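You operate a simulated robot arm through the tools that you are given. There is no shell and no other tool.

The job below is to be done with a simulated robot arm. You get a single attempt, and the scene is never put back.

TASK
Put things in order on the top of the spare bench. At the end: the grey carrier from the top of the spare bench is on the white box (marked "PADS"); the white lamp from the top of the spare bench stands on top of the clear beaker; the green pad from the top of the spare bench stands where the white lamp stood; the clear cup from the top of the spare bench stands where the green pad stood; whatever was shut is shut again. Leave all else as you found it, and nothing knocked over.

It is judged by the outcome, as a careful person would: the job done as asked, and still so three seconds after it is handed in. It fails if anything else is knocked over, pushed out of place, dropped, spilled or broken.

THE ROBOT
A 6-joint arm with a two-finger parallel gripper, fixed in place. Base frame: the origin is on the floor under the middle of its stand, x ahead of it, y to its left, z up; the work surface is at about z = 0.9. Units: m, degrees, N and s.
With the tool pointing down near the work surface it reaches from about 0.24 to 0.66 m from the base axis. Its first joint turns from -66.0 to 66.0 degrees. Payload 2.9 kg.
The tool frame sits at the grasp point between the pads (the TCP): z along the fingers, y along the line on which they close. The tips reach 0.03 m beyond it. Largest opening 0.11 m; finger width 0.02, thickness 0.01; the body of the gripper, 0.048 by 0.112 m, starts 0.055 m behind the TCP.
Orientation is that of the tool frame in the base frame, as [roll, pitch, yaw] about the fixed x, y, z axes, in that order (R = Rz(yaw) Ry(pitch) Rx(roll)). With the fingers straight down and closing along the base's y, the tool's x points along the base's -x, its y along +y and its z along -z.

THE INTERFACE
- The arm moves only by the tool step_arm. Its argument "commands" is a list of rows, each a list of 7 numbers: the shift along the tool's x, y, z in m, then the turn, a rotation vector about the tool's x, y, z in rad, then the finger opening in m, from 0 to 0.11. In form: [[dx, dy, dz, rx, ry, rz, jaw], ...]. A call has 1 to 20 rows; each row shifts and turns the commanded pose from where the row before left it, along the tool's axes as they then stand. Rows are played at 5 a second. More than 0.05 m and 8.6 degrees between two rows, or a gripper value outside its range, and nothing of the call is played. Where a pose cannot be reached the arm comes as near as it can. A force on the tool above 40 N (or 10 N above the force at the start of the call, whichever is more), or a blocked arm, ends the call early, and 0.2 s more pass. Each finger travels about 0.108 m/s and halts on what it meets, pressing with about 32 N; the grip force reading is that of the motor and also rises with nothing between the fingers. The clock runs only during rows and for 0.2 s after the last one: add rows that do not move to give the fingers time. The reply holds the time, the measured pose of the TCP, the force on the tool along the base axes, the opening and the grip force, in the units named above and with some noise, with the torque about the TCP (base axes, N m) and any sound that the robot's microphone picked up.
- Cameras (640 x 400 px; columns grow to the right, rows downward): "scene" is fixed at [0.094, 0.4464, 1.3946]; the picture's right is [-0.59, -0.81, 0.00], its down [-0.37, 0.27, -0.89] and it looks along [0.72, -0.53, -0.46] (base axes); focal length 303 px, centre (320, 200). "wrist" rides on the gripper at [0.072, 0.017, -0.103] in the tool frame; the picture's right is [-0.23, 0.97, 0.00], its down [-0.76, -0.18, -0.62] and it looks along [-0.61, -0.14, 0.78] (tool axes); focal length 222 px, centre (320, 200). There is no depth. A picture from a camera that has moved, and an enlarged one, comes with that camera's place and axes in the base frame and with its lens.
- grab_frame(camera): a new picture of that camera. It takes no simulated time.
- inspect(camera, box): a new picture of the part [left, top, right, bottom] of that camera's present view, enlarged. It takes no simulated time.
- close_job(): hands the job in; it is judged then, once.

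Nothing tells you positions but the pictures and the camera data. Unless the task says otherwise, let go and move clear before handing in.

The tools are called as name(argument=value, ...) on one line, values as JSON. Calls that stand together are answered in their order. step_arm: Moves the arm, as the interface text tells. Its arguments: {"type":"object","properties":{"commands":{"type":"array"}},"required":["commands"]} The other tools are called the same way: grab_frame (camera) takes a picture; inspect (camera, box) takes an enlarged picture of a part of a camera's view; close_job () hands the job in.

At the start:

```text
time_s: 0.0
position: [0.4664, -0.0471, 1.2271]
tool_rot: [-179.9, 0.0, -180.0]
contact_force: [-0.5, -0.5, 0.2]
torque: [-0.03, -0.01, -0.01]
finger_gap: 0.1101
finger_force: 0.0
```

scene: 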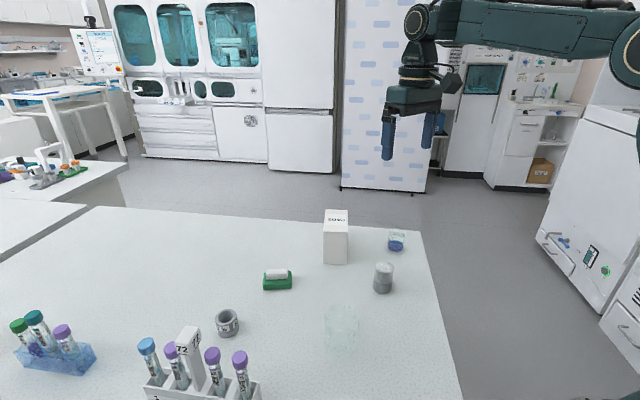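
wrist: 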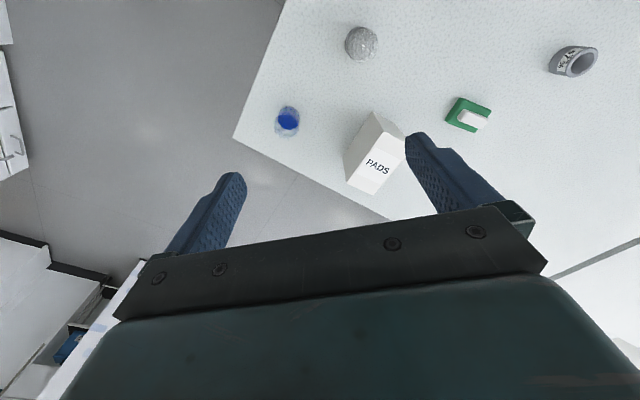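

I see a bench with a white box marked PADS, a small clear cup with blue liquid, a grey-white cylindrical thing, a green pad, a grey ring-like carrier, a clear beaker and tube racks. I will look closer before moving.

inspect(camera="scene", box=[200, 200, 440, 350])

inspect(camera="scene", box=[310, 200, 430, 275])

inspect(camera="scene", box=[0, 290, 280, 400])

inspect(camera="scene", box=[290, 260, 450, 360])

inspect(camera="wrist", box=[230, 0, 640, 256])

```text
2.67 times, centred on (320, 275) of scene
camera zoom: at [0.094, 0.4464, 1.3946], right [-0.59, -0.81, 0.0], down [-0.37, 0.27, -0.89], along [0.72, -0.53, -0.46], focal length 808 px, centre (320, 0)
```

zoom: 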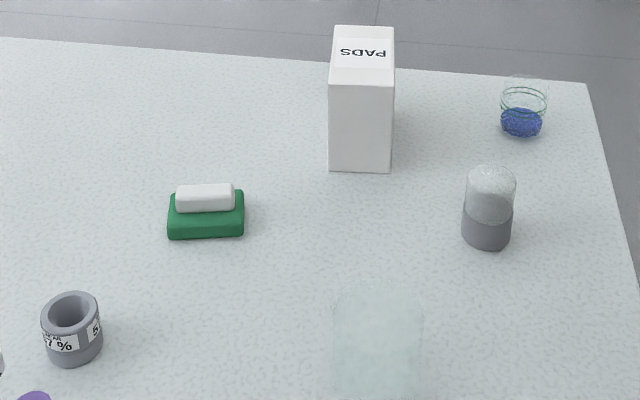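

```text
5.33 times, centred on (370, 238) of scene
camera zoom: at [0.094, 0.4464, 1.3946], right [-0.59, -0.81, 0.0], down [-0.37, 0.27, -0.89], along [0.72, -0.53, -0.46], focal length 1615 px, centre (53, 0)
```

zoom: 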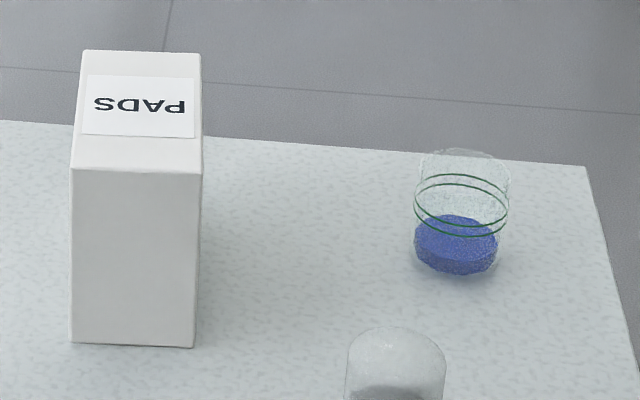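

```text
2.29 times, centred on (140, 345) of scene
camera zoom: at [0.094, 0.4464, 1.3946], right [-0.59, -0.81, 0.0], down [-0.37, 0.27, -0.89], along [0.72, -0.53, -0.46], focal length 692 px, centre (731, -131)
```

zoom: 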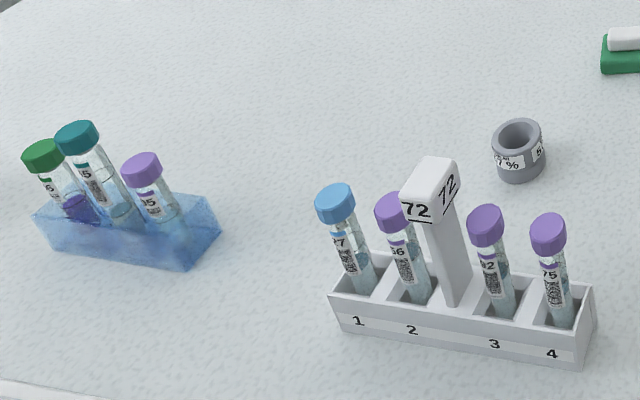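

```text
4.00 times, centred on (370, 310) of scene
camera zoom: at [0.094, 0.4464, 1.3946], right [-0.59, -0.81, 0.0], down [-0.37, 0.27, -0.89], along [0.72, -0.53, -0.46], focal length 1211 px, centre (120, -240)
```

zoom: 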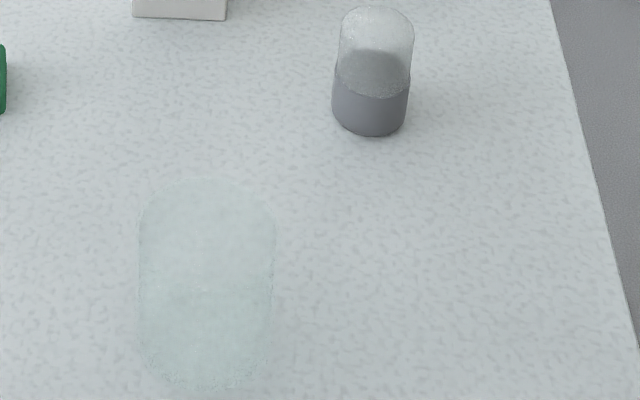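

```text
1.56 times, centred on (435, 128) of wrist
camera zoom: at [0.3932, -0.0313, 1.3303], right [0.23, 0.97, 0.0], down [0.76, -0.18, 0.62], along [0.61, -0.14, -0.78], focal length 347 px, centre (140, 312)
```

zoom: 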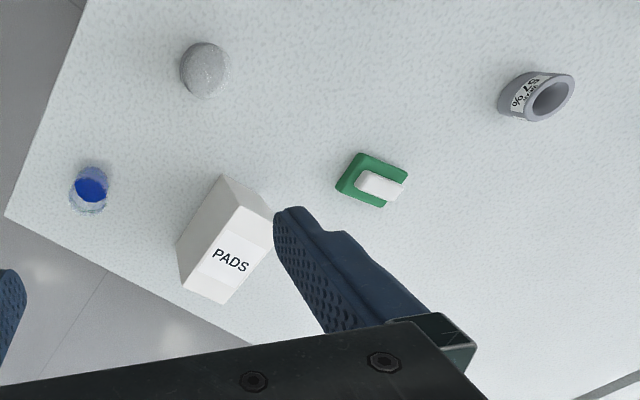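

The grey ring labelled "57 %" looks like the carrier (about x 0.53, y 0.35). The domed grey/white piece looks like the lamp (0.43, 0.02), with the pad at (0.58, 0.21), the cup at (0.51, -0.115), the beaker at (0.38, 0.19) and the box at (0.6, 0.03). I will pull the arm back for a view from above to confirm this.

step_arm(commands=[[0.03, 0.025, 0, 0, 0, 0, 0.11], [0.03, 0.03, 0, 0, 0, 0, 0.11], [0.03, 0.03, 0, 0, 0, 0, 0.11], [0.03, 0.03, 0, 0, 0, 0, 0.11], [0.02, 0.03, 0, 0, 0, 0, 0.11], [0, 0, 0, 0, 0, 0, 0.11], [0, 0, 0, 0, 0, 0, 0.11]])

grab_frame(camera="wrist")

grab_frame(camera="scene")

```text
time_s: 1.6
position: [0.3251, 0.0989, 1.2262]
tool_rot: [-179.9, 0.0, 180.0]
contact_force: [0.5, -0.1, -0.6]
torque: [0.0, 0.01, -0.02]
finger_gap: 0.1101
finger_force: 0.1
```

```text
taken
camera wrist: at [0.2534, 0.1158, 1.3302], right [0.23, 0.97, 0.0], down [0.76, -0.18, 0.62], along [0.61, -0.14, -0.78], focal length 222 px, centre (320, 200)
```

wrist: 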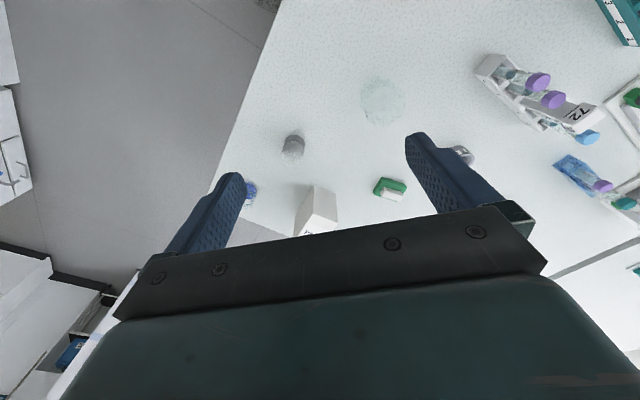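

```text
taken
```

scene: 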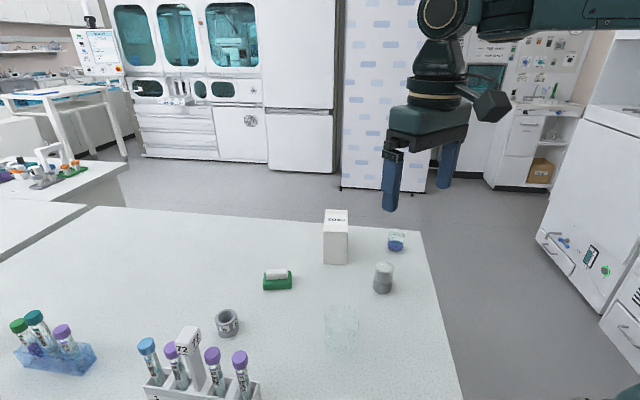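

inspect(camera="wrist", box=[260, 50, 440, 170])

inspect(camera="wrist", box=[340, 60, 430, 140])

inspect(camera="wrist", box=[260, 120, 340, 170])

inspect(camera="wrist", box=[440, 0, 640, 220])

inspect(camera="scene", box=[320, 250, 440, 325])

```text
3.33 times, centred on (350, 110) of wrist
camera zoom: at [0.2534, 0.1158, 1.3302], right [0.23, 0.97, 0.0], down [0.76, -0.18, 0.62], along [0.61, -0.14, -0.78], focal length 740 px, centre (220, 500)
```

zoom: 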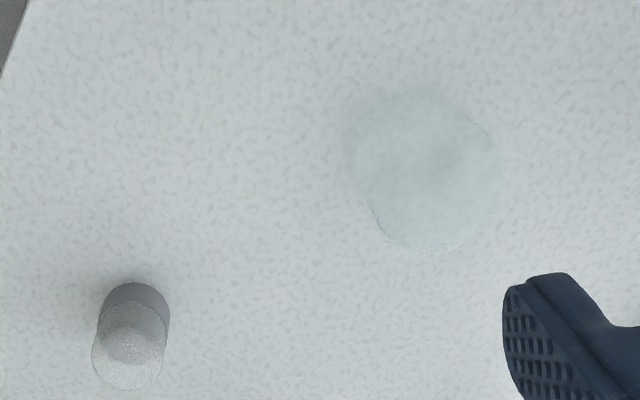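

```text
5.00 times, centred on (385, 100) of wrist
camera zoom: at [0.2534, 0.1158, 1.3302], right [0.23, 0.97, 0.0], down [0.76, -0.18, 0.62], along [0.61, -0.14, -0.78], focal length 1111 px, centre (-5, 700)
```

zoom: 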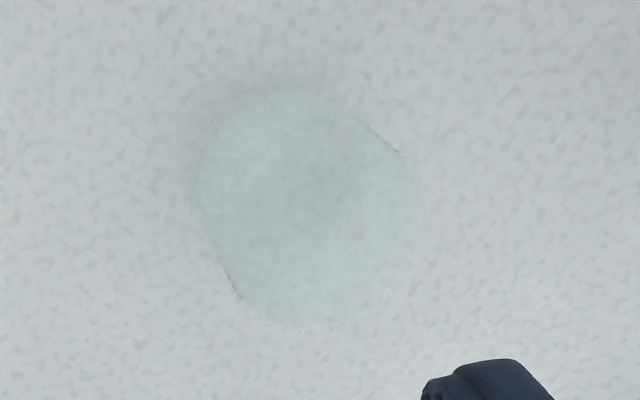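

```text
8.00 times, centred on (300, 145) of wrist
camera zoom: at [0.2534, 0.1158, 1.3302], right [0.23, 0.97, 0.0], down [0.76, -0.18, 0.62], along [0.61, -0.14, -0.78], focal length 1777 px, centre (480, 640)
```

zoom: 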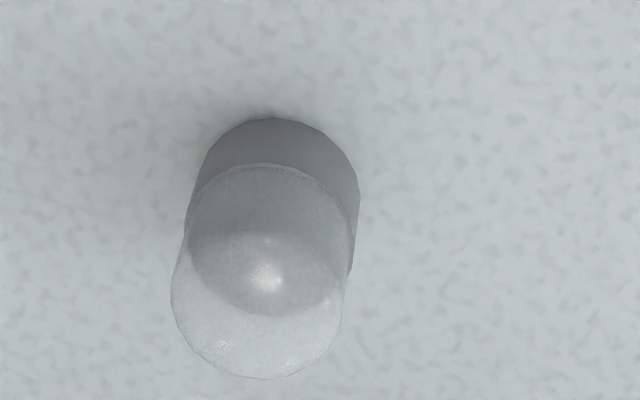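

```text
1.82 times, centred on (540, 110) of wrist
camera zoom: at [0.2534, 0.1158, 1.3302], right [0.23, 0.97, 0.0], down [0.76, -0.18, 0.62], along [0.61, -0.14, -0.78], focal length 404 px, centre (-80, 364)
```

zoom: 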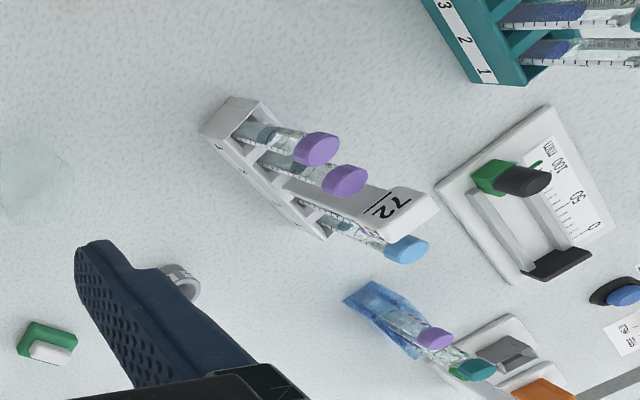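

```text
5.33 times, centred on (380, 288) of scene
camera zoom: at [0.0939, 0.4464, 1.3946], right [-0.59, -0.81, 0.0], down [-0.37, 0.27, -0.89], along [0.72, -0.53, -0.46], focal length 1615 px, centre (0, -267)
```

zoom: 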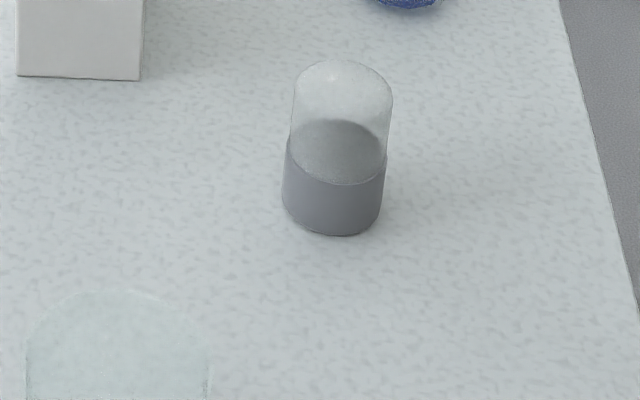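

The lamp (grey base, clear white dome) and the beaker are confirmed in place. Whether the beaker's top is closed matters for standing the lamp on it, so I'll lower the camera above the beaker for a closer look.

step_arm(commands=[[-0.006, 0.018, 0.02, 0, 0, 0, 0.11], [-0.006, 0.018, 0.026, 0, 0, 0, 0.11], [-0.006, 0.018, 0.026, 0, 0, 0, 0.11], [-0.006, 0.018, 0.026, 0, 0, 0, 0.11], [-0.006, 0.018, 0.02, 0, 0, 0, 0.11], [0, 0, 0, 0, 0, 0, 0.11], [0, 0, 0, 0, 0, 0, 0.11]])

grab_frame(camera="wrist")

inspect(camera="wrist", box=[200, 0, 440, 200])

```text
time_s: 3.2
position: [0.3568, 0.1883, 1.1064]
tool_rot: [-179.9, 0.0, 180.0]
contact_force: [-0.3, 0.2, 0.0]
torque: [0.0, 0.01, 0.01]
finger_gap: 0.1102
finger_force: 0.2
```

```text
taken
camera wrist: at [0.284, 0.2045, 1.2102], right [0.23, 0.97, 0.0], down [0.76, -0.18, 0.62], along [0.61, -0.14, -0.78], focal length 222 px, centre (320, 200)
```

wrist: 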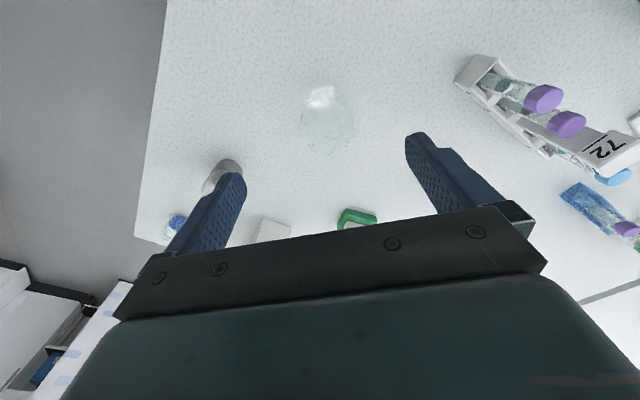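

```text
2.00 times, centred on (320, 100) of wrist
camera zoom: at [0.284, 0.2045, 1.2102], right [0.23, 0.97, 0.0], down [0.76, -0.18, 0.62], along [0.61, -0.14, -0.78], focal length 444 px, centre (320, 400)
```

zoom: 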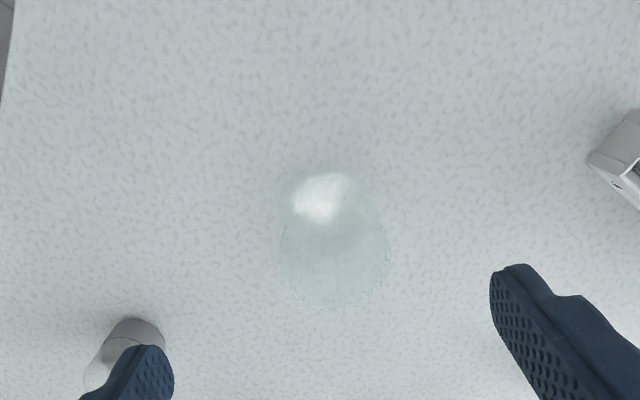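

The beaker is about 0.06 m tall near (0.38, 0.19) and shows a bright glint. I'll lower a little more, staying well above it, to see the rim or top.

step_arm(commands=[[0, 0, 0.02, 0, 0, 0, 0.11], [0, 0, 0.02, 0, 0, 0, 0.11], [0, 0, 0.02, 0, 0, 0, 0.11], [0, 0, 0, 0, 0, 0, 0.11], [0, 0, 0, 0, 0, 0, 0.11]])

inspect(camera="wrist", box=[240, 50, 400, 200])

inspect(camera="scene", box=[300, 290, 380, 370])

grab_frame(camera="scene")

```text
time_s: 4.4
position: [0.3567, 0.1874, 1.048]
tool_rot: [-179.9, 0.0, -180.0]
contact_force: [1.1, -0.4, -0.1]
torque: [0.01, 0.02, 0.01]
finger_gap: 0.1102
finger_force: 0.0
```

```text
2.67 times, centred on (320, 125) of wrist
camera zoom: at [0.2836, 0.2036, 1.1523], right [0.23, 0.97, 0.0], down [0.76, -0.18, 0.62], along [0.61, -0.14, -0.78], focal length 592 px, centre (320, 400)
```

zoom: 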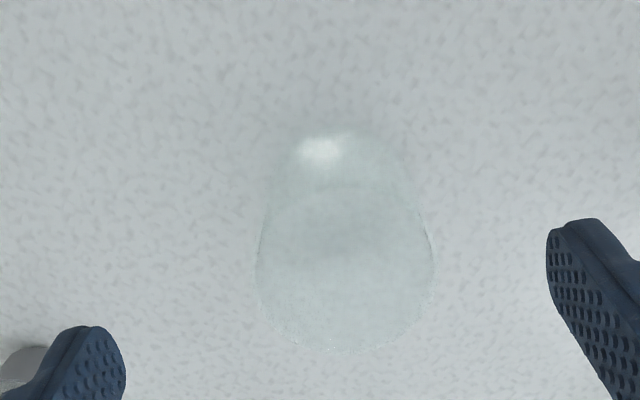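

```text
5.00 times, centred on (340, 330) of scene
camera zoom: at [0.094, 0.4464, 1.3946], right [-0.59, -0.81, 0.0], down [-0.37, 0.27, -0.89], along [0.72, -0.53, -0.46], focal length 1514 px, centre (220, -450)
```

zoom: 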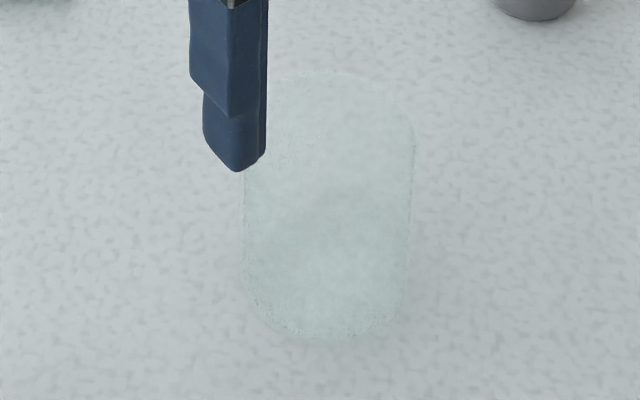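

```text
taken
```

scene: 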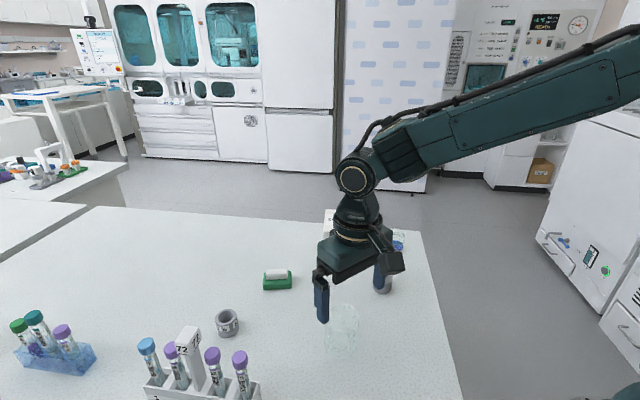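

The beaker reads as a closed translucent cylinder (probably upturned), with its top near z 0.96; I'll confirm by feel when I set the lamp down. Next I'll rise and move over to look at the grey ring carrier.

step_arm(commands=[[0, 0, -0.03, 0, 0, 0, 0.11], [-0.01, 0.015, -0.025, 0, 0, 0, 0.11], [-0.025, 0.028, 0, 0, 0, 0, 0.11], [-0.025, 0.028, 0, 0, 0, 0, 0.11], [-0.025, 0.028, 0, 0, 0, 0, 0.11], [-0.025, 0.028, 0, 0, 0, 0, 0.11], [-0.025, 0.023, 0, 0, 0, 0, 0.11], [-0.015, 0.01, 0, 0, 0, 0, 0.11], [0, 0, 0, 0, 0, 0, 0.11], [0, 0, 0, 0, 0, 0, 0.11]])

grab_frame(camera="wrist")

grab_frame(camera="scene")

```text
time_s: 6.6
position: [0.5062, 0.3492, 1.1044]
tool_rot: [-180.0, 0.0, -179.9]
contact_force: [0.0, 0.3, 0.4]
torque: [0.02, -0.03, 0.01]
finger_gap: 0.1099
finger_force: 0.1
```

```text
taken
camera wrist: at [0.4341, 0.3643, 1.2079], right [0.23, 0.97, 0.0], down [0.76, -0.18, 0.62], along [0.61, -0.14, -0.78], focal length 222 px, centre (320, 200)
```

wrist: 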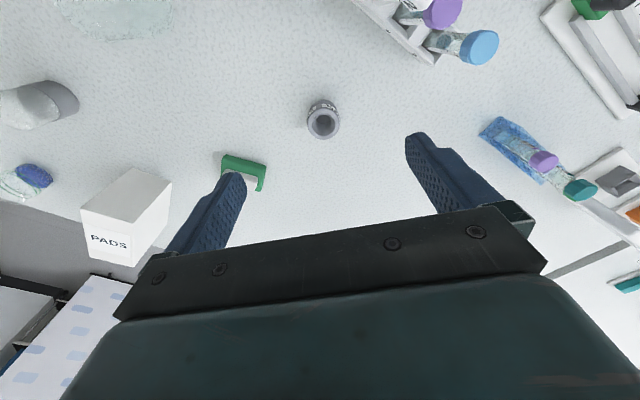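

```text
taken
```

scene: 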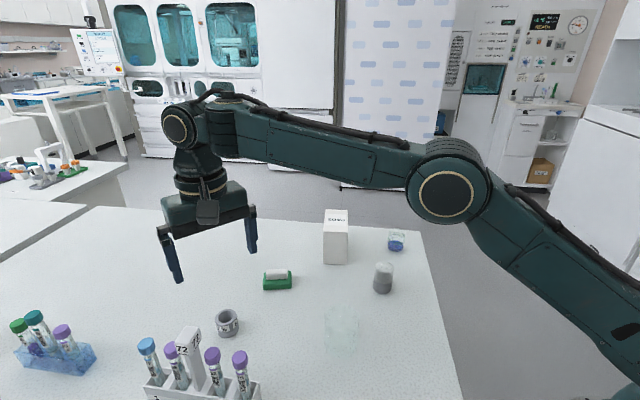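

inspect(camera="wrist", box=[280, 80, 360, 150])

inspect(camera="wrist", box=[60, 150, 200, 270])

inspect(camera="wrist", box=[200, 140, 280, 200])

inspect(camera="wrist", box=[0, 0, 180, 120])

```text
5.71 times, centred on (320, 115) of wrist
camera zoom: at [0.4341, 0.3643, 1.2079], right [0.23, 0.97, 0.0], down [0.76, -0.18, 0.62], along [0.61, -0.14, -0.78], focal length 1269 px, centre (320, 686)
```

zoom: 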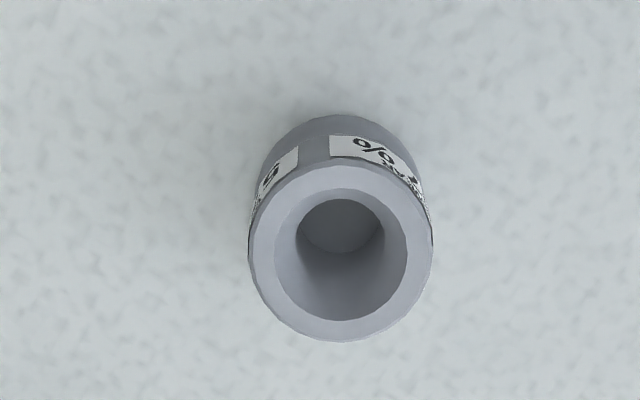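

```text
3.33 times, centred on (130, 210) of wrist
camera zoom: at [0.4341, 0.3643, 1.2079], right [0.23, 0.97, 0.0], down [0.76, -0.18, 0.62], along [0.61, -0.14, -0.78], focal length 740 px, centre (953, 167)
```

zoom: 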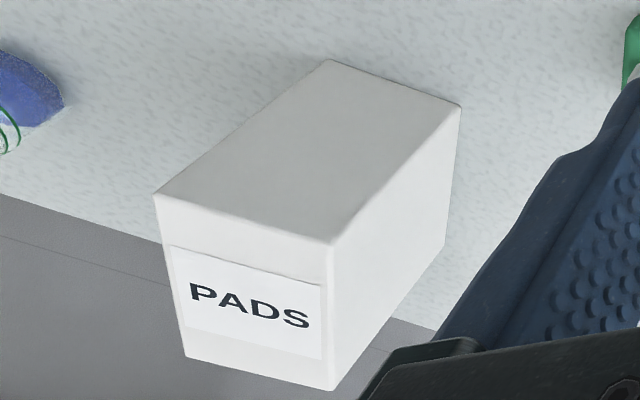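

```text
6.67 times, centred on (240, 170) of wrist
camera zoom: at [0.4341, 0.3643, 1.2079], right [0.23, 0.97, 0.0], down [0.76, -0.18, 0.62], along [0.61, -0.14, -0.78], focal length 1481 px, centre (853, 400)
```

zoom: 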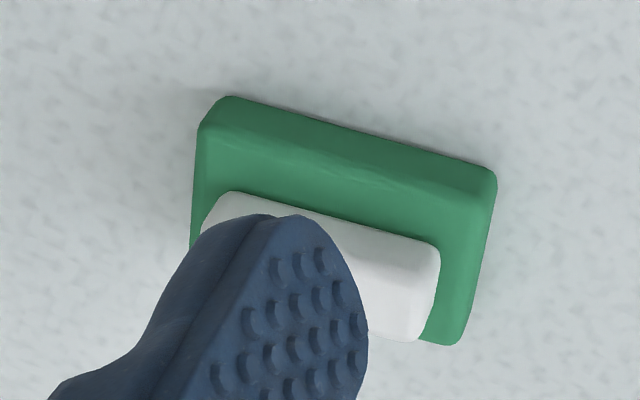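

```text
3.33 times, centred on (90, 60) of wrist
camera zoom: at [0.4341, 0.3643, 1.2079], right [0.23, 0.97, 0.0], down [0.76, -0.18, 0.62], along [0.61, -0.14, -0.78], focal length 740 px, centre (1087, 667)
```

zoom: 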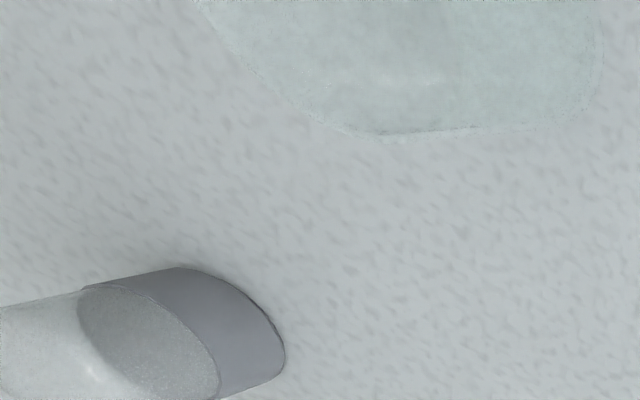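

The carrier is a closed-bottom grey puck, about 0.04 m across and 0.032 m tall, at (0.532, 0.346). The box top is about 0.058 × 0.109 m, centred near (0.601, 0.021), at z ≈ 1.0. I'll descend to just above the carrier and check alignment.

step_arm(commands=[[-0.0064, -0.0005, 0.028, 0, 0, 0, 0.11], [-0.0064, -0.0005, 0.028, 0, 0, 0, 0.11], [-0.0064, -0.0005, 0.028, 0, 0, 0, 0.11], [-0.0064, -0.0004, 0.03, 0, 0, 0, 0.11], [0, 0, 0, 0, 0, 0, 0.11], [0, 0, 0, 0, 0, 0, 0.11]])

grab_frame(camera="wrist")

grab_frame(camera="scene")

```text
time_s: 8.0
position: [0.5302, 0.3454, 0.9898]
tool_rot: [-179.8, 0.1, 179.9]
contact_force: [0.4, 0.4, 0.1]
torque: [-0.01, -0.02, 0.01]
finger_gap: 0.1098
finger_force: 0.1
```

```text
taken
camera wrist: at [0.4585, 0.3618, 1.0922], right [0.23, 0.97, 0.0], down [0.76, -0.18, 0.62], along [0.61, -0.14, -0.78], focal length 222 px, centre (320, 200)
```

wrist: 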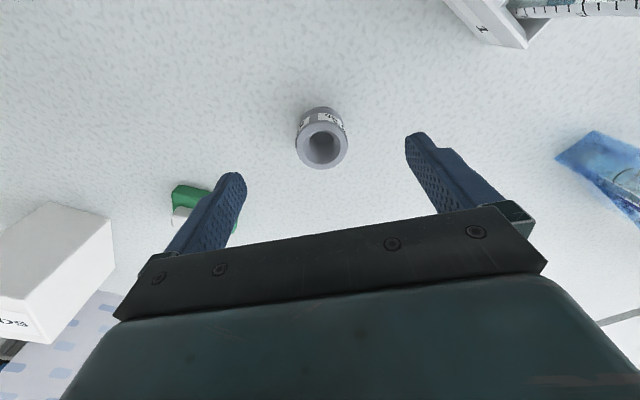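

```text
taken
```

scene: 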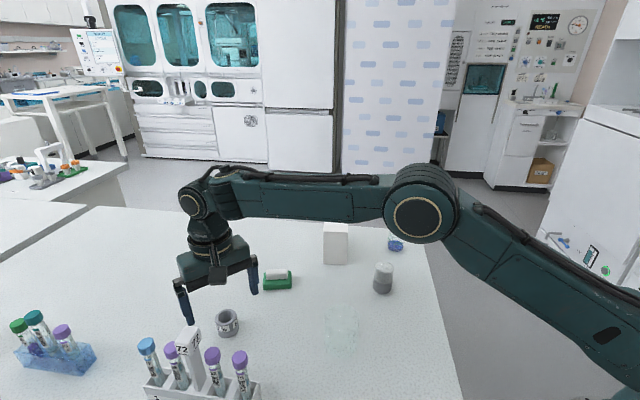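

The carrier sits centred between the fingers at (0.532, 0.345). I'll lower to grasp height and close on it.

step_arm(commands=[[0, 0, 0.02, 0, 0, 0, 0.11], [0, 0, 0.02, 0, 0, 0, 0.11], [0, -0.0005, 0.013, 0, 0, 0, 0.11], [0, 0, 0, 0, 0, 0, 0.11], [0, 0, 0, 0, 0, 0, 0.09], [0, 0, 0, 0, 0, 0, 0.07], [0, 0, 0, 0, 0, 0, 0.055], [0, 0, 0, 0, 0, 0, 0.045], [0, 0, 0, 0, 0, 0, 0.035], [0, 0, 0, 0, 0, 0, 0.03], [0, 0, 0, 0, 0, 0, 0.03], [0, 0, 0, 0, 0, 0, 0.03]])

grab_frame(camera="wrist")

grab_frame(camera="scene")

```text
time_s: 10.6
position: [0.5321, 0.3435, 0.9365]
tool_rot: [-179.8, 0.0, 179.9]
contact_force: [-0.1, -1.0, 1.6]
torque: [0.02, 0.04, 0.03]
finger_gap: 0.0388
finger_force: 31.7
```

```text
taken
camera wrist: at [0.4595, 0.3604, 1.0409], right [0.23, 0.97, 0.0], down [0.76, -0.18, 0.62], along [0.61, -0.14, -0.78], focal length 222 px, centre (320, 200)
```

wrist: 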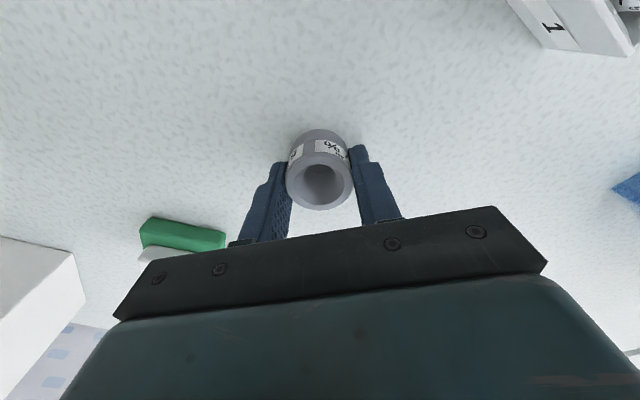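

```text
taken
```

scene: 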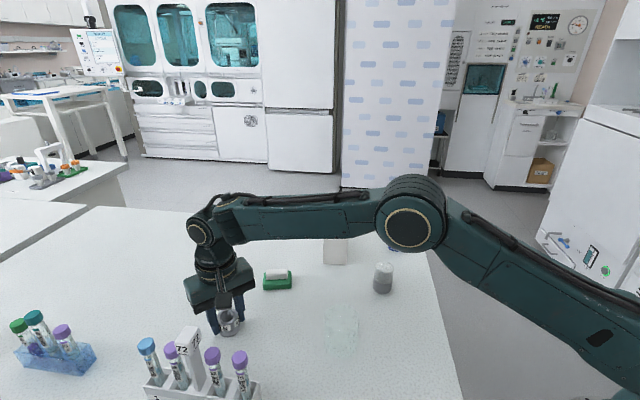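

The carrier is held (gap 0.039). I'll lift it straight up and then carry it over above the box.

step_arm(commands=[[0, 0, -0.02, 0, 0, 0, 0.03], [0, 0, -0.03, 0, 0, 0, 0.03], [0, 0, -0.035, 0, 0, 0, 0.03], [0, 0, -0.035, 0, 0, 0, 0.03], [0, 0, -0.035, 0, 0, 0, 0.03], [0, 0, -0.028, 0, 0, 0, 0.03], [0, 0, 0, 0, 0, 0, 0.03]])

step_arm(commands=[[-0.005, -0.0225, 0, 0, 0, 0, 0.03], [-0.007, -0.033, 0, 0, 0, 0, 0.03], [-0.007, -0.033, 0, 0, 0, 0, 0.03], [-0.007, -0.033, 0, 0, 0, 0, 0.03], [-0.007, -0.033, 0, 0, 0, 0, 0.03], [-0.007, -0.033, 0, 0, 0, 0, 0.03], [-0.007, -0.033, 0, 0, 0, 0, 0.03], [-0.007, -0.033, 0, 0, 0, 0, 0.03], [-0.007, -0.033, 0, 0, 0, 0, 0.03], [-0.005, -0.023, 0, 0, 0, 0, 0.03], [-0.003, -0.015, 0, 0, 0, 0, 0.03], [0, 0, 0, 0, 0, 0, 0.03], [0, 0, 0, 0, 0, 0, 0.03]])

grab_frame(camera="wrist")

grab_frame(camera="scene")

```text
time_s: 12.2
position: [0.53, 0.3424, 1.1188]
tool_rot: [-179.9, -0.1, 180.0]
contact_force: [-0.4, -1.0, -0.8]
torque: [0.02, 0.01, -0.01]
finger_gap: 0.0299
finger_force: 0.0
```

```text
time_s: 15.0
position: [0.6004, 0.0201, 1.1189]
tool_rot: [-179.9, 0.1, -180.0]
contact_force: [-0.4, -0.5, 0.8]
torque: [0.01, 0.01, 0.03]
finger_gap: 0.0299
finger_force: 0.0
```

```text
taken
camera wrist: at [0.5285, 0.0373, 1.2232], right [0.23, 0.97, 0.0], down [0.76, -0.18, 0.62], along [0.61, -0.14, -0.78], focal length 222 px, centre (320, 200)
```

wrist: 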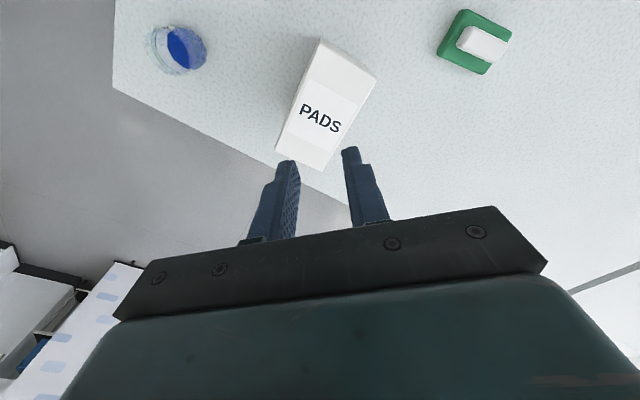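

```text
taken
```

scene: 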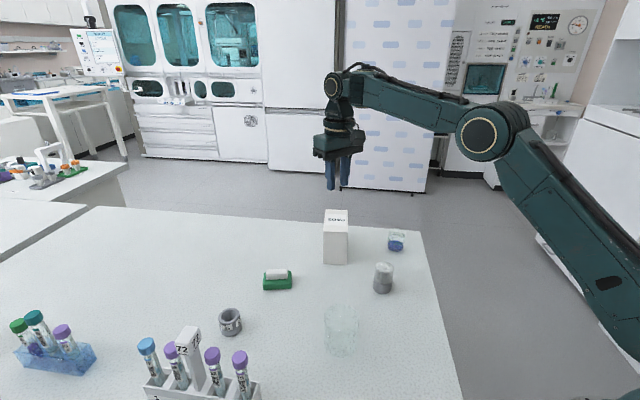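

The carrier slipped out of the fingers as I lifted and is still standing near its old place, with nothing else disturbed. I'll go back above it to see its shape and why the grip failed.

inspect(camera="scene", box=[190, 290, 270, 350])

step_arm(commands=[[0.005, 0.0225, 0, 0, 0, 0, 0.05], [0.007, 0.033, 0, 0, 0, 0, 0.08], [0.007, 0.033, 0, 0, 0, 0, 0.11], [0.007, 0.033, 0, 0, 0, 0, 0.11], [0.007, 0.033, 0, 0, 0, 0, 0.11], [0.007, 0.033, 0, 0, 0, 0, 0.11], [0.007, 0.033, 0, 0, 0, 0, 0.11], [0.007, 0.033, 0, 0, 0, 0, 0.11], [0.007, 0.033, 0, 0, 0, 0, 0.11], [0.005, 0.023, 0, 0, 0, 0, 0.11], [0.003, 0.015, 0, 0, 0, 0, 0.11], [0, 0, 0.04, 0, 0, 0, 0.11], [0, 0, 0.04, 0, 0, 0, 0.11], [0, 0, 0.02, 0, 0, 0, 0.11], [0, 0, 0, 0, 0, 0, 0.11]])

grab_frame(camera="wrist")

inspect(camera="wrist", box=[260, 90, 380, 190])

```text
6.67 times, centred on (230, 320) of scene
camera zoom: at [0.094, 0.4464, 1.3946], right [-0.59, -0.81, 0.0], down [-0.37, 0.27, -0.89], along [0.72, -0.53, -0.46], focal length 2019 px, centre (920, -600)
```

zoom: 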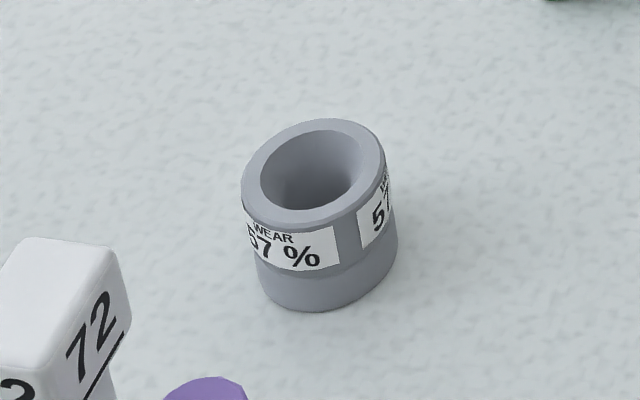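

```text
time_s: 18.2
position: [0.5306, 0.3436, 1.0162]
tool_rot: [-179.9, 0.1, -180.0]
contact_force: [1.0, 0.6, 0.7]
torque: [0.01, 0.03, -0.03]
finger_gap: 0.1099
finger_force: 0.0
```

```text
taken
camera wrist: at [0.4582, 0.3608, 1.1206], right [0.23, 0.97, 0.0], down [0.76, -0.18, 0.62], along [0.61, -0.14, -0.78], focal length 222 px, centre (320, 200)
```

wrist: 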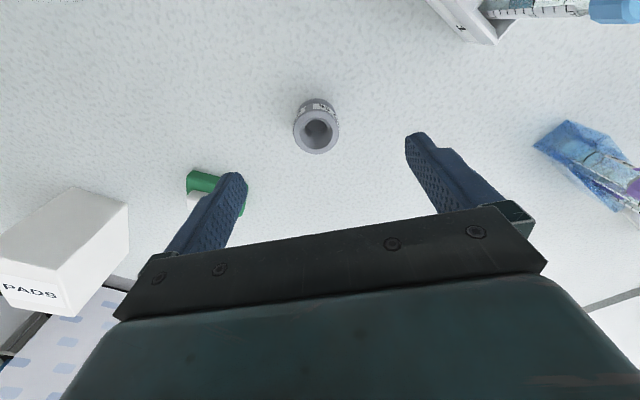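

```text
4.00 times, centred on (320, 140) of wrist
camera zoom: at [0.4582, 0.3608, 1.1206], right [0.23, 0.97, 0.0], down [0.76, -0.18, 0.62], along [0.61, -0.14, -0.78], focal length 888 px, centre (320, 440)
```

zoom: 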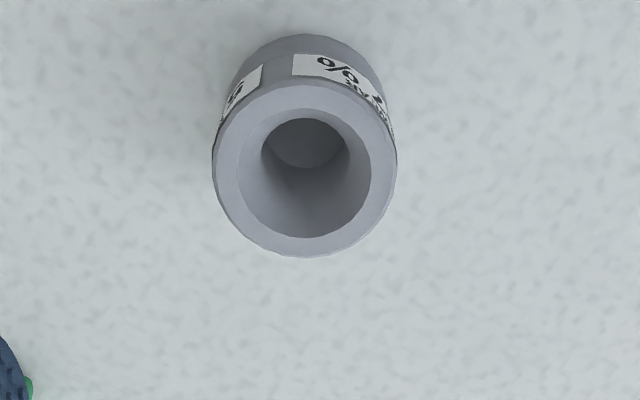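

The carrier's label reads "WEAR 57 %", so its surface is probably slick. It stands upright at about (0.531, 0.341). I'll grip it lower and deeper, wait, and lift very slowly while watching the finger gap.

step_arm(commands=[[0, -0.002, 0.025, 0, 0, 0, 0.11], [0, -0.002, 0.025, 0, 0, 0, 0.11], [0, 0, 0.02, 0, 0, 0, 0.11], [0, 0, 0.01, 0, 0, 0, 0.11], [0, 0, 0.006, 0, 0, 0, 0.11], [0, 0, 0, 0, 0, 0, 0.11], [0, 0, 0, 0, 0, 0, 0.11]])

grab_frame(camera="wrist")

inspect(camera="scene", box=[170, 270, 290, 350])

```text
time_s: 19.8
position: [0.5294, 0.3402, 0.9329]
tool_rot: [-180.0, 0.1, -180.0]
contact_force: [1.1, 0.2, -0.5]
torque: [0.0, 0.01, -0.01]
finger_gap: 0.1098
finger_force: 0.1
```

```text
taken
camera wrist: at [0.4585, 0.3568, 1.0359], right [0.23, 0.97, 0.0], down [0.76, -0.18, 0.62], along [0.61, -0.14, -0.78], focal length 222 px, centre (320, 200)
```

wrist: 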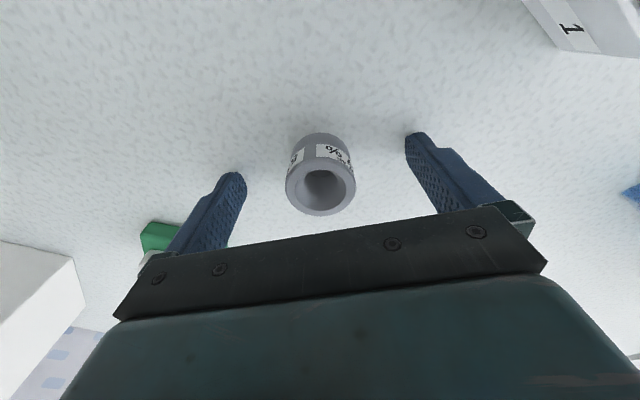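

```text
5.00 times, centred on (230, 310) of scene
camera zoom: at [0.094, 0.4464, 1.3946], right [-0.59, -0.81, 0.0], down [-0.37, 0.27, -0.89], along [0.72, -0.53, -0.46], focal length 1514 px, centre (770, -350)
```

zoom: 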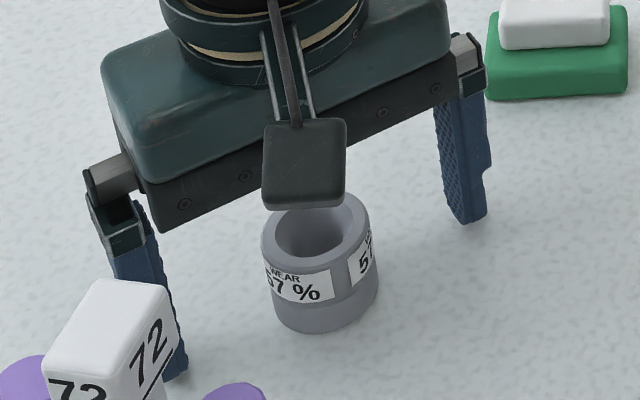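

The carrier is centred between the fingers at the lowest safe height. Closing firmly, waiting, then lifting in very small steps.

step_arm(commands=[[0, 0, 0, 0, 0, 0, 0.09], [0, 0, 0, 0, 0, 0, 0.07], [0, 0, 0, 0, 0, 0, 0.055], [0, 0, 0, 0, 0, 0, 0.045], [0, 0, 0, 0, 0, 0, 0.035], [0, 0, 0, 0, 0, 0, 0.02], [0, 0, 0, 0, 0, 0, 0.0], [0, 0, 0, 0, 0, 0, 0.0], [0, 0, 0, 0, 0, 0, 0.0], [0, 0, 0, 0, 0, 0, 0.0]])

step_arm(commands=[[0, 0, -0.001, 0, 0, 0, 0.0], [0, 0, -0.002, 0, 0, 0, 0.0], [0, 0, -0.003, 0, 0, 0, 0.0], [0, 0, -0.003, 0, 0, 0, 0.0], [0, 0, -0.003, 0, 0, 0, 0.0], [0, 0, -0.001, 0, 0, 0, 0.0], [0, 0, 0, 0, 0, 0, 0.0]])

inspect(camera="scene", box=[170, 270, 290, 350])

grab_frame(camera="wrist")

```text
time_s: 22.0
position: [0.5295, 0.3407, 0.933]
tool_rot: [-179.8, -0.1, -180.0]
contact_force: [-0.1, -1.1, -0.5]
torque: [0.0, 0.0, 0.0]
finger_gap: 0.0385
finger_force: 32.2
```

```text
time_s: 23.6
position: [0.5307, 0.3404, 0.947]
tool_rot: [-180.0, 0.0, -180.0]
contact_force: [-0.1, 0.6, -1.0]
torque: [-0.01, 0.0, 0.01]
finger_gap: 0.0388
finger_force: 32.0
```

```text
5.00 times, centred on (230, 310) of scene
camera zoom: at [0.094, 0.4464, 1.3946], right [-0.59, -0.81, 0.0], down [-0.37, 0.27, -0.89], along [0.72, -0.53, -0.46], focal length 1514 px, centre (770, -350)
```

zoom: 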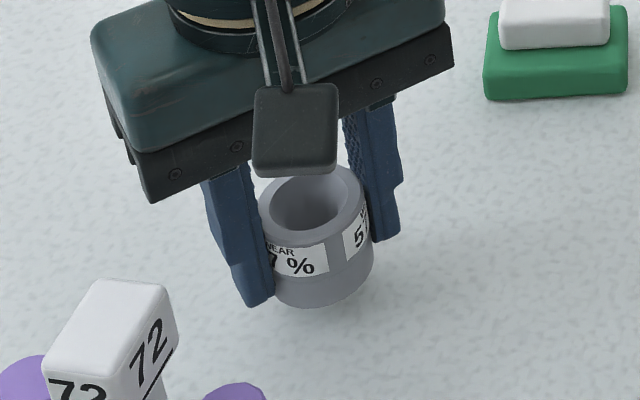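

```text
taken
camera wrist: at [0.4586, 0.3575, 1.0499], right [0.23, 0.97, 0.0], down [0.76, -0.18, 0.62], along [0.61, -0.14, -0.78], focal length 222 px, centre (320, 200)
```

wrist: 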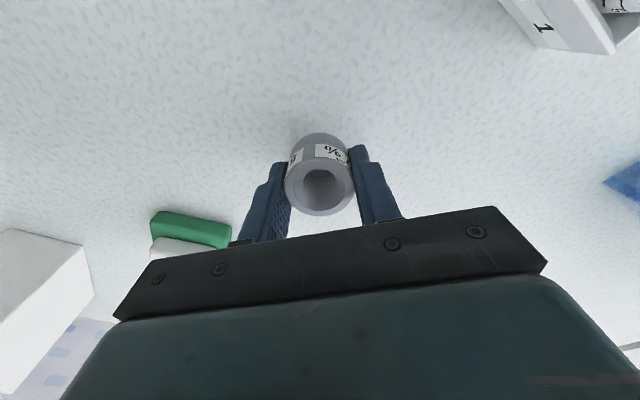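

The carrier is now lifted about 13 mm and holding with a gap of 0.0388. I'll keep raising it slowly and check that it isn't creeping.

step_arm(commands=[[0, 0, -0.002, 0, 0, 0, 0.0], [0, 0, -0.004, 0, 0, 0, 0.0], [0, 0, -0.005, 0, 0, 0, 0.0], [0, 0, -0.005, 0, 0, 0, 0.0], [0, 0, -0.005, 0, 0, 0, 0.0], [0, 0, -0.005, 0, 0, 0, 0.0], [0, 0, -0.004, 0, 0, 0, 0.0], [0, 0, -0.002, 0, 0, 0, 0.0], [0, 0, 0, 0, 0, 0, 0.0]])

grab_frame(camera="wrist")

inspect(camera="scene", box=[170, 250, 290, 330])

```text
time_s: 25.6
position: [0.5313, 0.3411, 0.9782]
tool_rot: [-179.9, 0.0, -179.9]
contact_force: [0.0, -0.4, -0.3]
torque: [0.02, 0.04, 0.0]
finger_gap: 0.0387
finger_force: 31.6
```

```text
taken
camera wrist: at [0.4587, 0.3576, 1.0819], right [0.23, 0.97, 0.0], down [0.76, -0.18, 0.62], along [0.61, -0.14, -0.78], focal length 222 px, centre (320, 200)
```

wrist: 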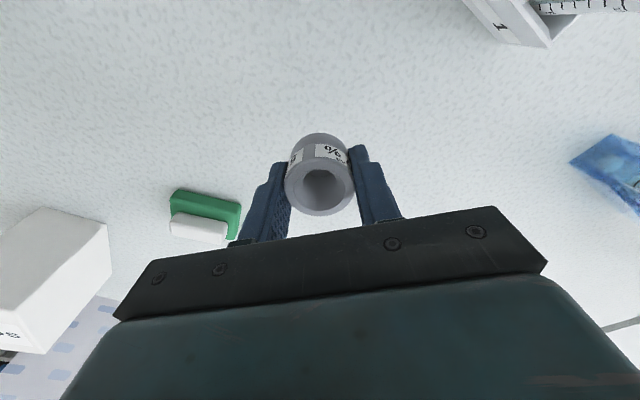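

```text
5.00 times, centred on (230, 290) of scene
camera zoom: at [0.094, 0.4464, 1.3946], right [-0.59, -0.81, 0.0], down [-0.37, 0.27, -0.89], along [0.72, -0.53, -0.46], focal length 1514 px, centre (770, -250)
```

zoom: 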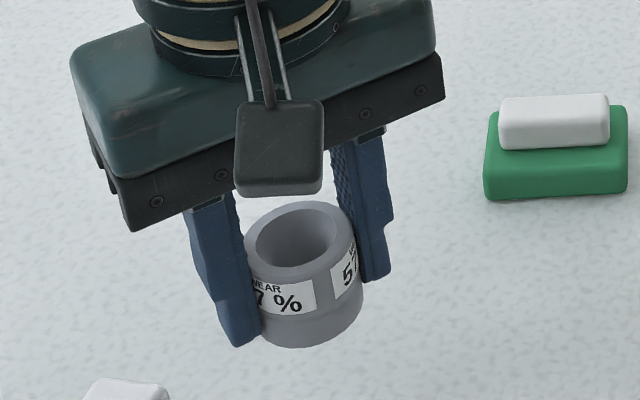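

There is no creep, so the grip is holding. I'll continue slowly up to clear the box height, then carry it gently toward the box.

step_arm(commands=[[0, 0, -0.003, 0, 0, 0, 0.0], [0, 0, -0.005, 0, 0, 0, 0.0], [0, 0, -0.007, 0, 0, 0, 0.0], [0, 0, -0.008, 0, 0, 0, 0.0], [0, 0, -0.008, 0, 0, 0, 0.0], [0, 0, -0.008, 0, 0, 0, 0.0], [0, 0, -0.008, 0, 0, 0, 0.0], [0, 0, -0.008, 0, 0, 0, 0.0], [0, 0, -0.008, 0, 0, 0, 0.0], [0, 0, -0.007, 0, 0, 0, 0.0], [0, 0, -0.006, 0, 0, 0, 0.0], [0, 0, -0.004, 0, 0, 0, 0.0], [0, 0, -0.002, 0, 0, 0, 0.0], [0, 0, 0, 0, 0, 0, 0.0]])

step_arm(commands=[[-0.0006, -0.003, 0, 0, 0, 0, 0.0], [-0.0012, -0.006, 0, 0, 0, 0, 0.0], [-0.0017, -0.008, 0, 0, 0, 0, 0.0], [-0.0022, -0.01, 0, 0, 0, 0, 0.0], [-0.0022, -0.01, 0, 0, 0, 0, 0.0], [-0.0022, -0.01, 0, 0, 0, 0, 0.0], [-0.0022, -0.01, 0, 0, 0, 0, 0.0], [-0.0022, -0.01, 0, 0, 0, 0, 0.0], [-0.0022, -0.01, 0, 0, 0, 0, 0.0], [-0.0022, -0.01, 0, 0, 0, 0, 0.0], [-0.0022, -0.01, 0, 0, 0, 0, 0.0], [-0.0022, -0.01, 0, 0, 0, 0, 0.0], [-0.0022, -0.01, 0, 0, 0, 0, 0.0], [-0.0022, -0.01, 0, 0, 0, 0, 0.0], [-0.0022, -0.01, 0, 0, 0, 0, 0.0], [-0.0022, -0.01, 0, 0, 0, 0, 0.0], [-0.0022, -0.01, 0, 0, 0, 0, 0.0], [-0.0017, -0.008, 0, 0, 0, 0, 0.0], [-0.0012, -0.006, 0, 0, 0, 0, 0.0], [-0.0006, -0.003, 0, 0, 0, 0, 0.0]])

grab_frame(camera="wrist")

```text
time_s: 28.6
position: [0.5315, 0.3392, 1.0602]
tool_rot: [-179.9, 0.1, -179.9]
contact_force: [0.2, -0.3, -0.8]
torque: [0.01, -0.03, -0.01]
finger_gap: 0.0385
finger_force: 31.8
```

```text
time_s: 32.8
position: [0.5674, 0.1668, 1.0605]
tool_rot: [-180.0, 0.1, 180.0]
contact_force: [-0.9, 0.6, -0.3]
torque: [0.01, -0.01, -0.03]
finger_gap: 0.0388
finger_force: 32.2
```

```text
taken
camera wrist: at [0.496, 0.1821, 1.1636], right [0.23, 0.97, 0.0], down [0.76, -0.18, 0.62], along [0.61, -0.14, -0.78], focal length 222 px, centre (320, 200)
```

wrist: 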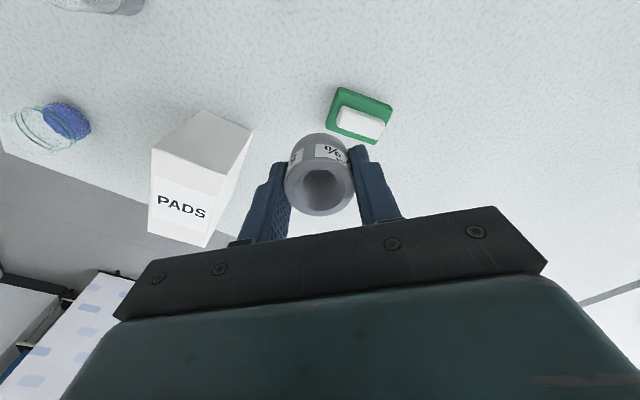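

The carrier is still held securely about halfway. I'll take a closer look at the box top from here to refine the placing point.

inspect(camera="wrist", box=[130, 90, 290, 260])

inspect(camera="wrist", box=[300, 70, 420, 160])

grab_frame(camera="scene")

```text
2.35 times, centred on (210, 175) of wrist
camera zoom: at [0.496, 0.1821, 1.1636], right [0.23, 0.97, 0.0], down [0.76, -0.18, 0.62], along [0.61, -0.14, -0.78], focal length 523 px, centre (579, 259)
```

zoom: 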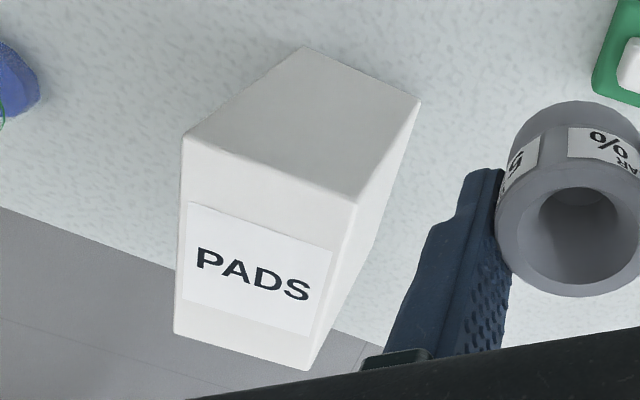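

```text
4.44 times, centred on (360, 115) of wrist
camera zoom: at [0.496, 0.1821, 1.1636], right [0.23, 0.97, 0.0], down [0.76, -0.18, 0.62], along [0.61, -0.14, -0.78], focal length 987 px, centre (142, 578)
```

zoom: 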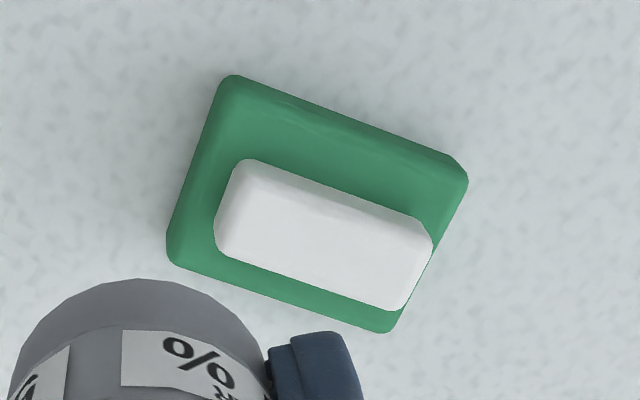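

```text
taken
```

scene: 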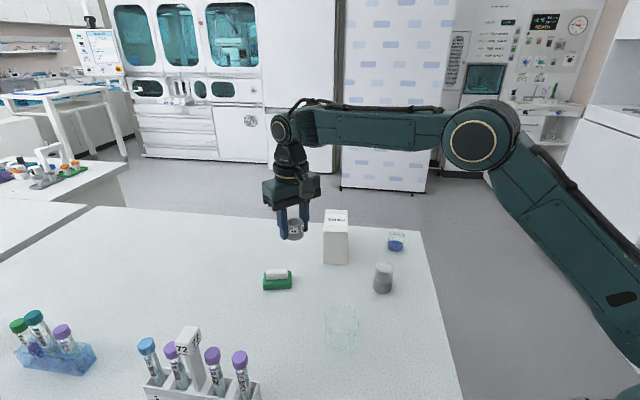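

The box top centre is confirmed at (0.601, 0.021). I'll carry the carrier the rest of the way at the same slow pace and check before lowering.

step_arm(commands=[[-0.0007, -0.003, 0, 0, 0, 0, 0.0], [-0.0014, -0.006, 0, 0, 0, 0, 0.0], [-0.0018, -0.008, 0, 0, 0, 0, 0.0], [-0.0023, -0.01, 0, 0, 0, 0, 0.0], [-0.0023, -0.01, 0, 0, 0, 0, 0.0], [-0.0023, -0.01, 0, 0, 0, 0, 0.0], [-0.0023, -0.01, 0, 0, 0, 0, 0.0], [-0.0023, -0.01, 0, 0, 0, 0, 0.0], [-0.0023, -0.01, 0, 0, 0, 0, 0.0], [-0.0023, -0.01, 0, 0, 0, 0, 0.0], [-0.0023, -0.01, 0, 0, 0, 0, 0.0], [-0.0023, -0.01, 0, 0, 0, 0, 0.0], [-0.0023, -0.01, 0, 0, 0, 0, 0.0], [-0.0023, -0.01, 0, 0, 0, 0, 0.0], [-0.002, -0.0085, 0, 0, 0, 0, 0.0], [-0.0014, -0.006, 0, 0, 0, 0, 0.0], [-0.0009, -0.004, 0, 0, 0, 0, 0.0], [0, 0, 0, 0, 0, 0, 0.0], [0, 0, 0, 0, 0, 0, 0.0]])

grab_frame(camera="wrist")

inspect(camera="scene", box=[270, 170, 420, 270])

```text
time_s: 36.8
position: [0.6026, 0.0204, 1.0592]
tool_rot: [-179.8, 0.0, 180.0]
contact_force: [0.6, 0.4, -0.7]
torque: [0.0, 0.01, 0.01]
finger_gap: 0.0387
finger_force: 32.2
```

```text
taken
camera wrist: at [0.53, 0.0369, 1.1638], right [0.23, 0.97, 0.0], down [0.76, -0.18, 0.62], along [0.61, -0.14, -0.78], focal length 222 px, centre (320, 200)
```

wrist: 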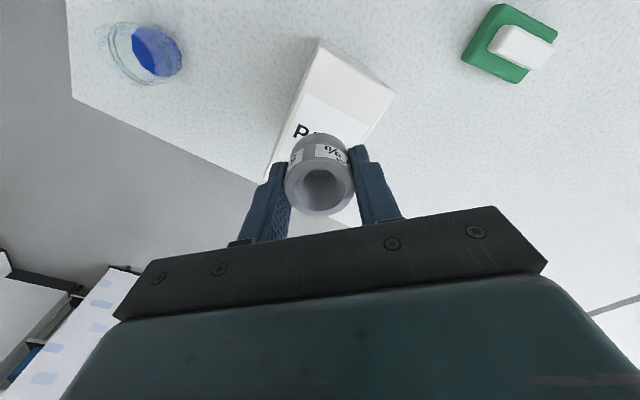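

```text
4.00 times, centred on (345, 220) of scene
camera zoom: at [0.094, 0.4464, 1.3946], right [-0.59, -0.81, 0.0], down [-0.37, 0.27, -0.89], along [0.72, -0.53, -0.46], focal length 1211 px, centre (220, 120)
```

zoom: 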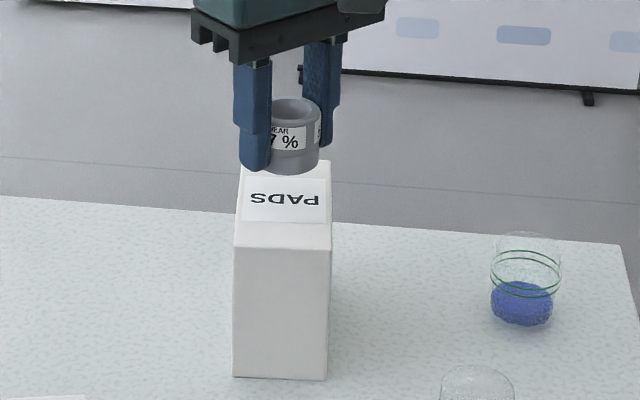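

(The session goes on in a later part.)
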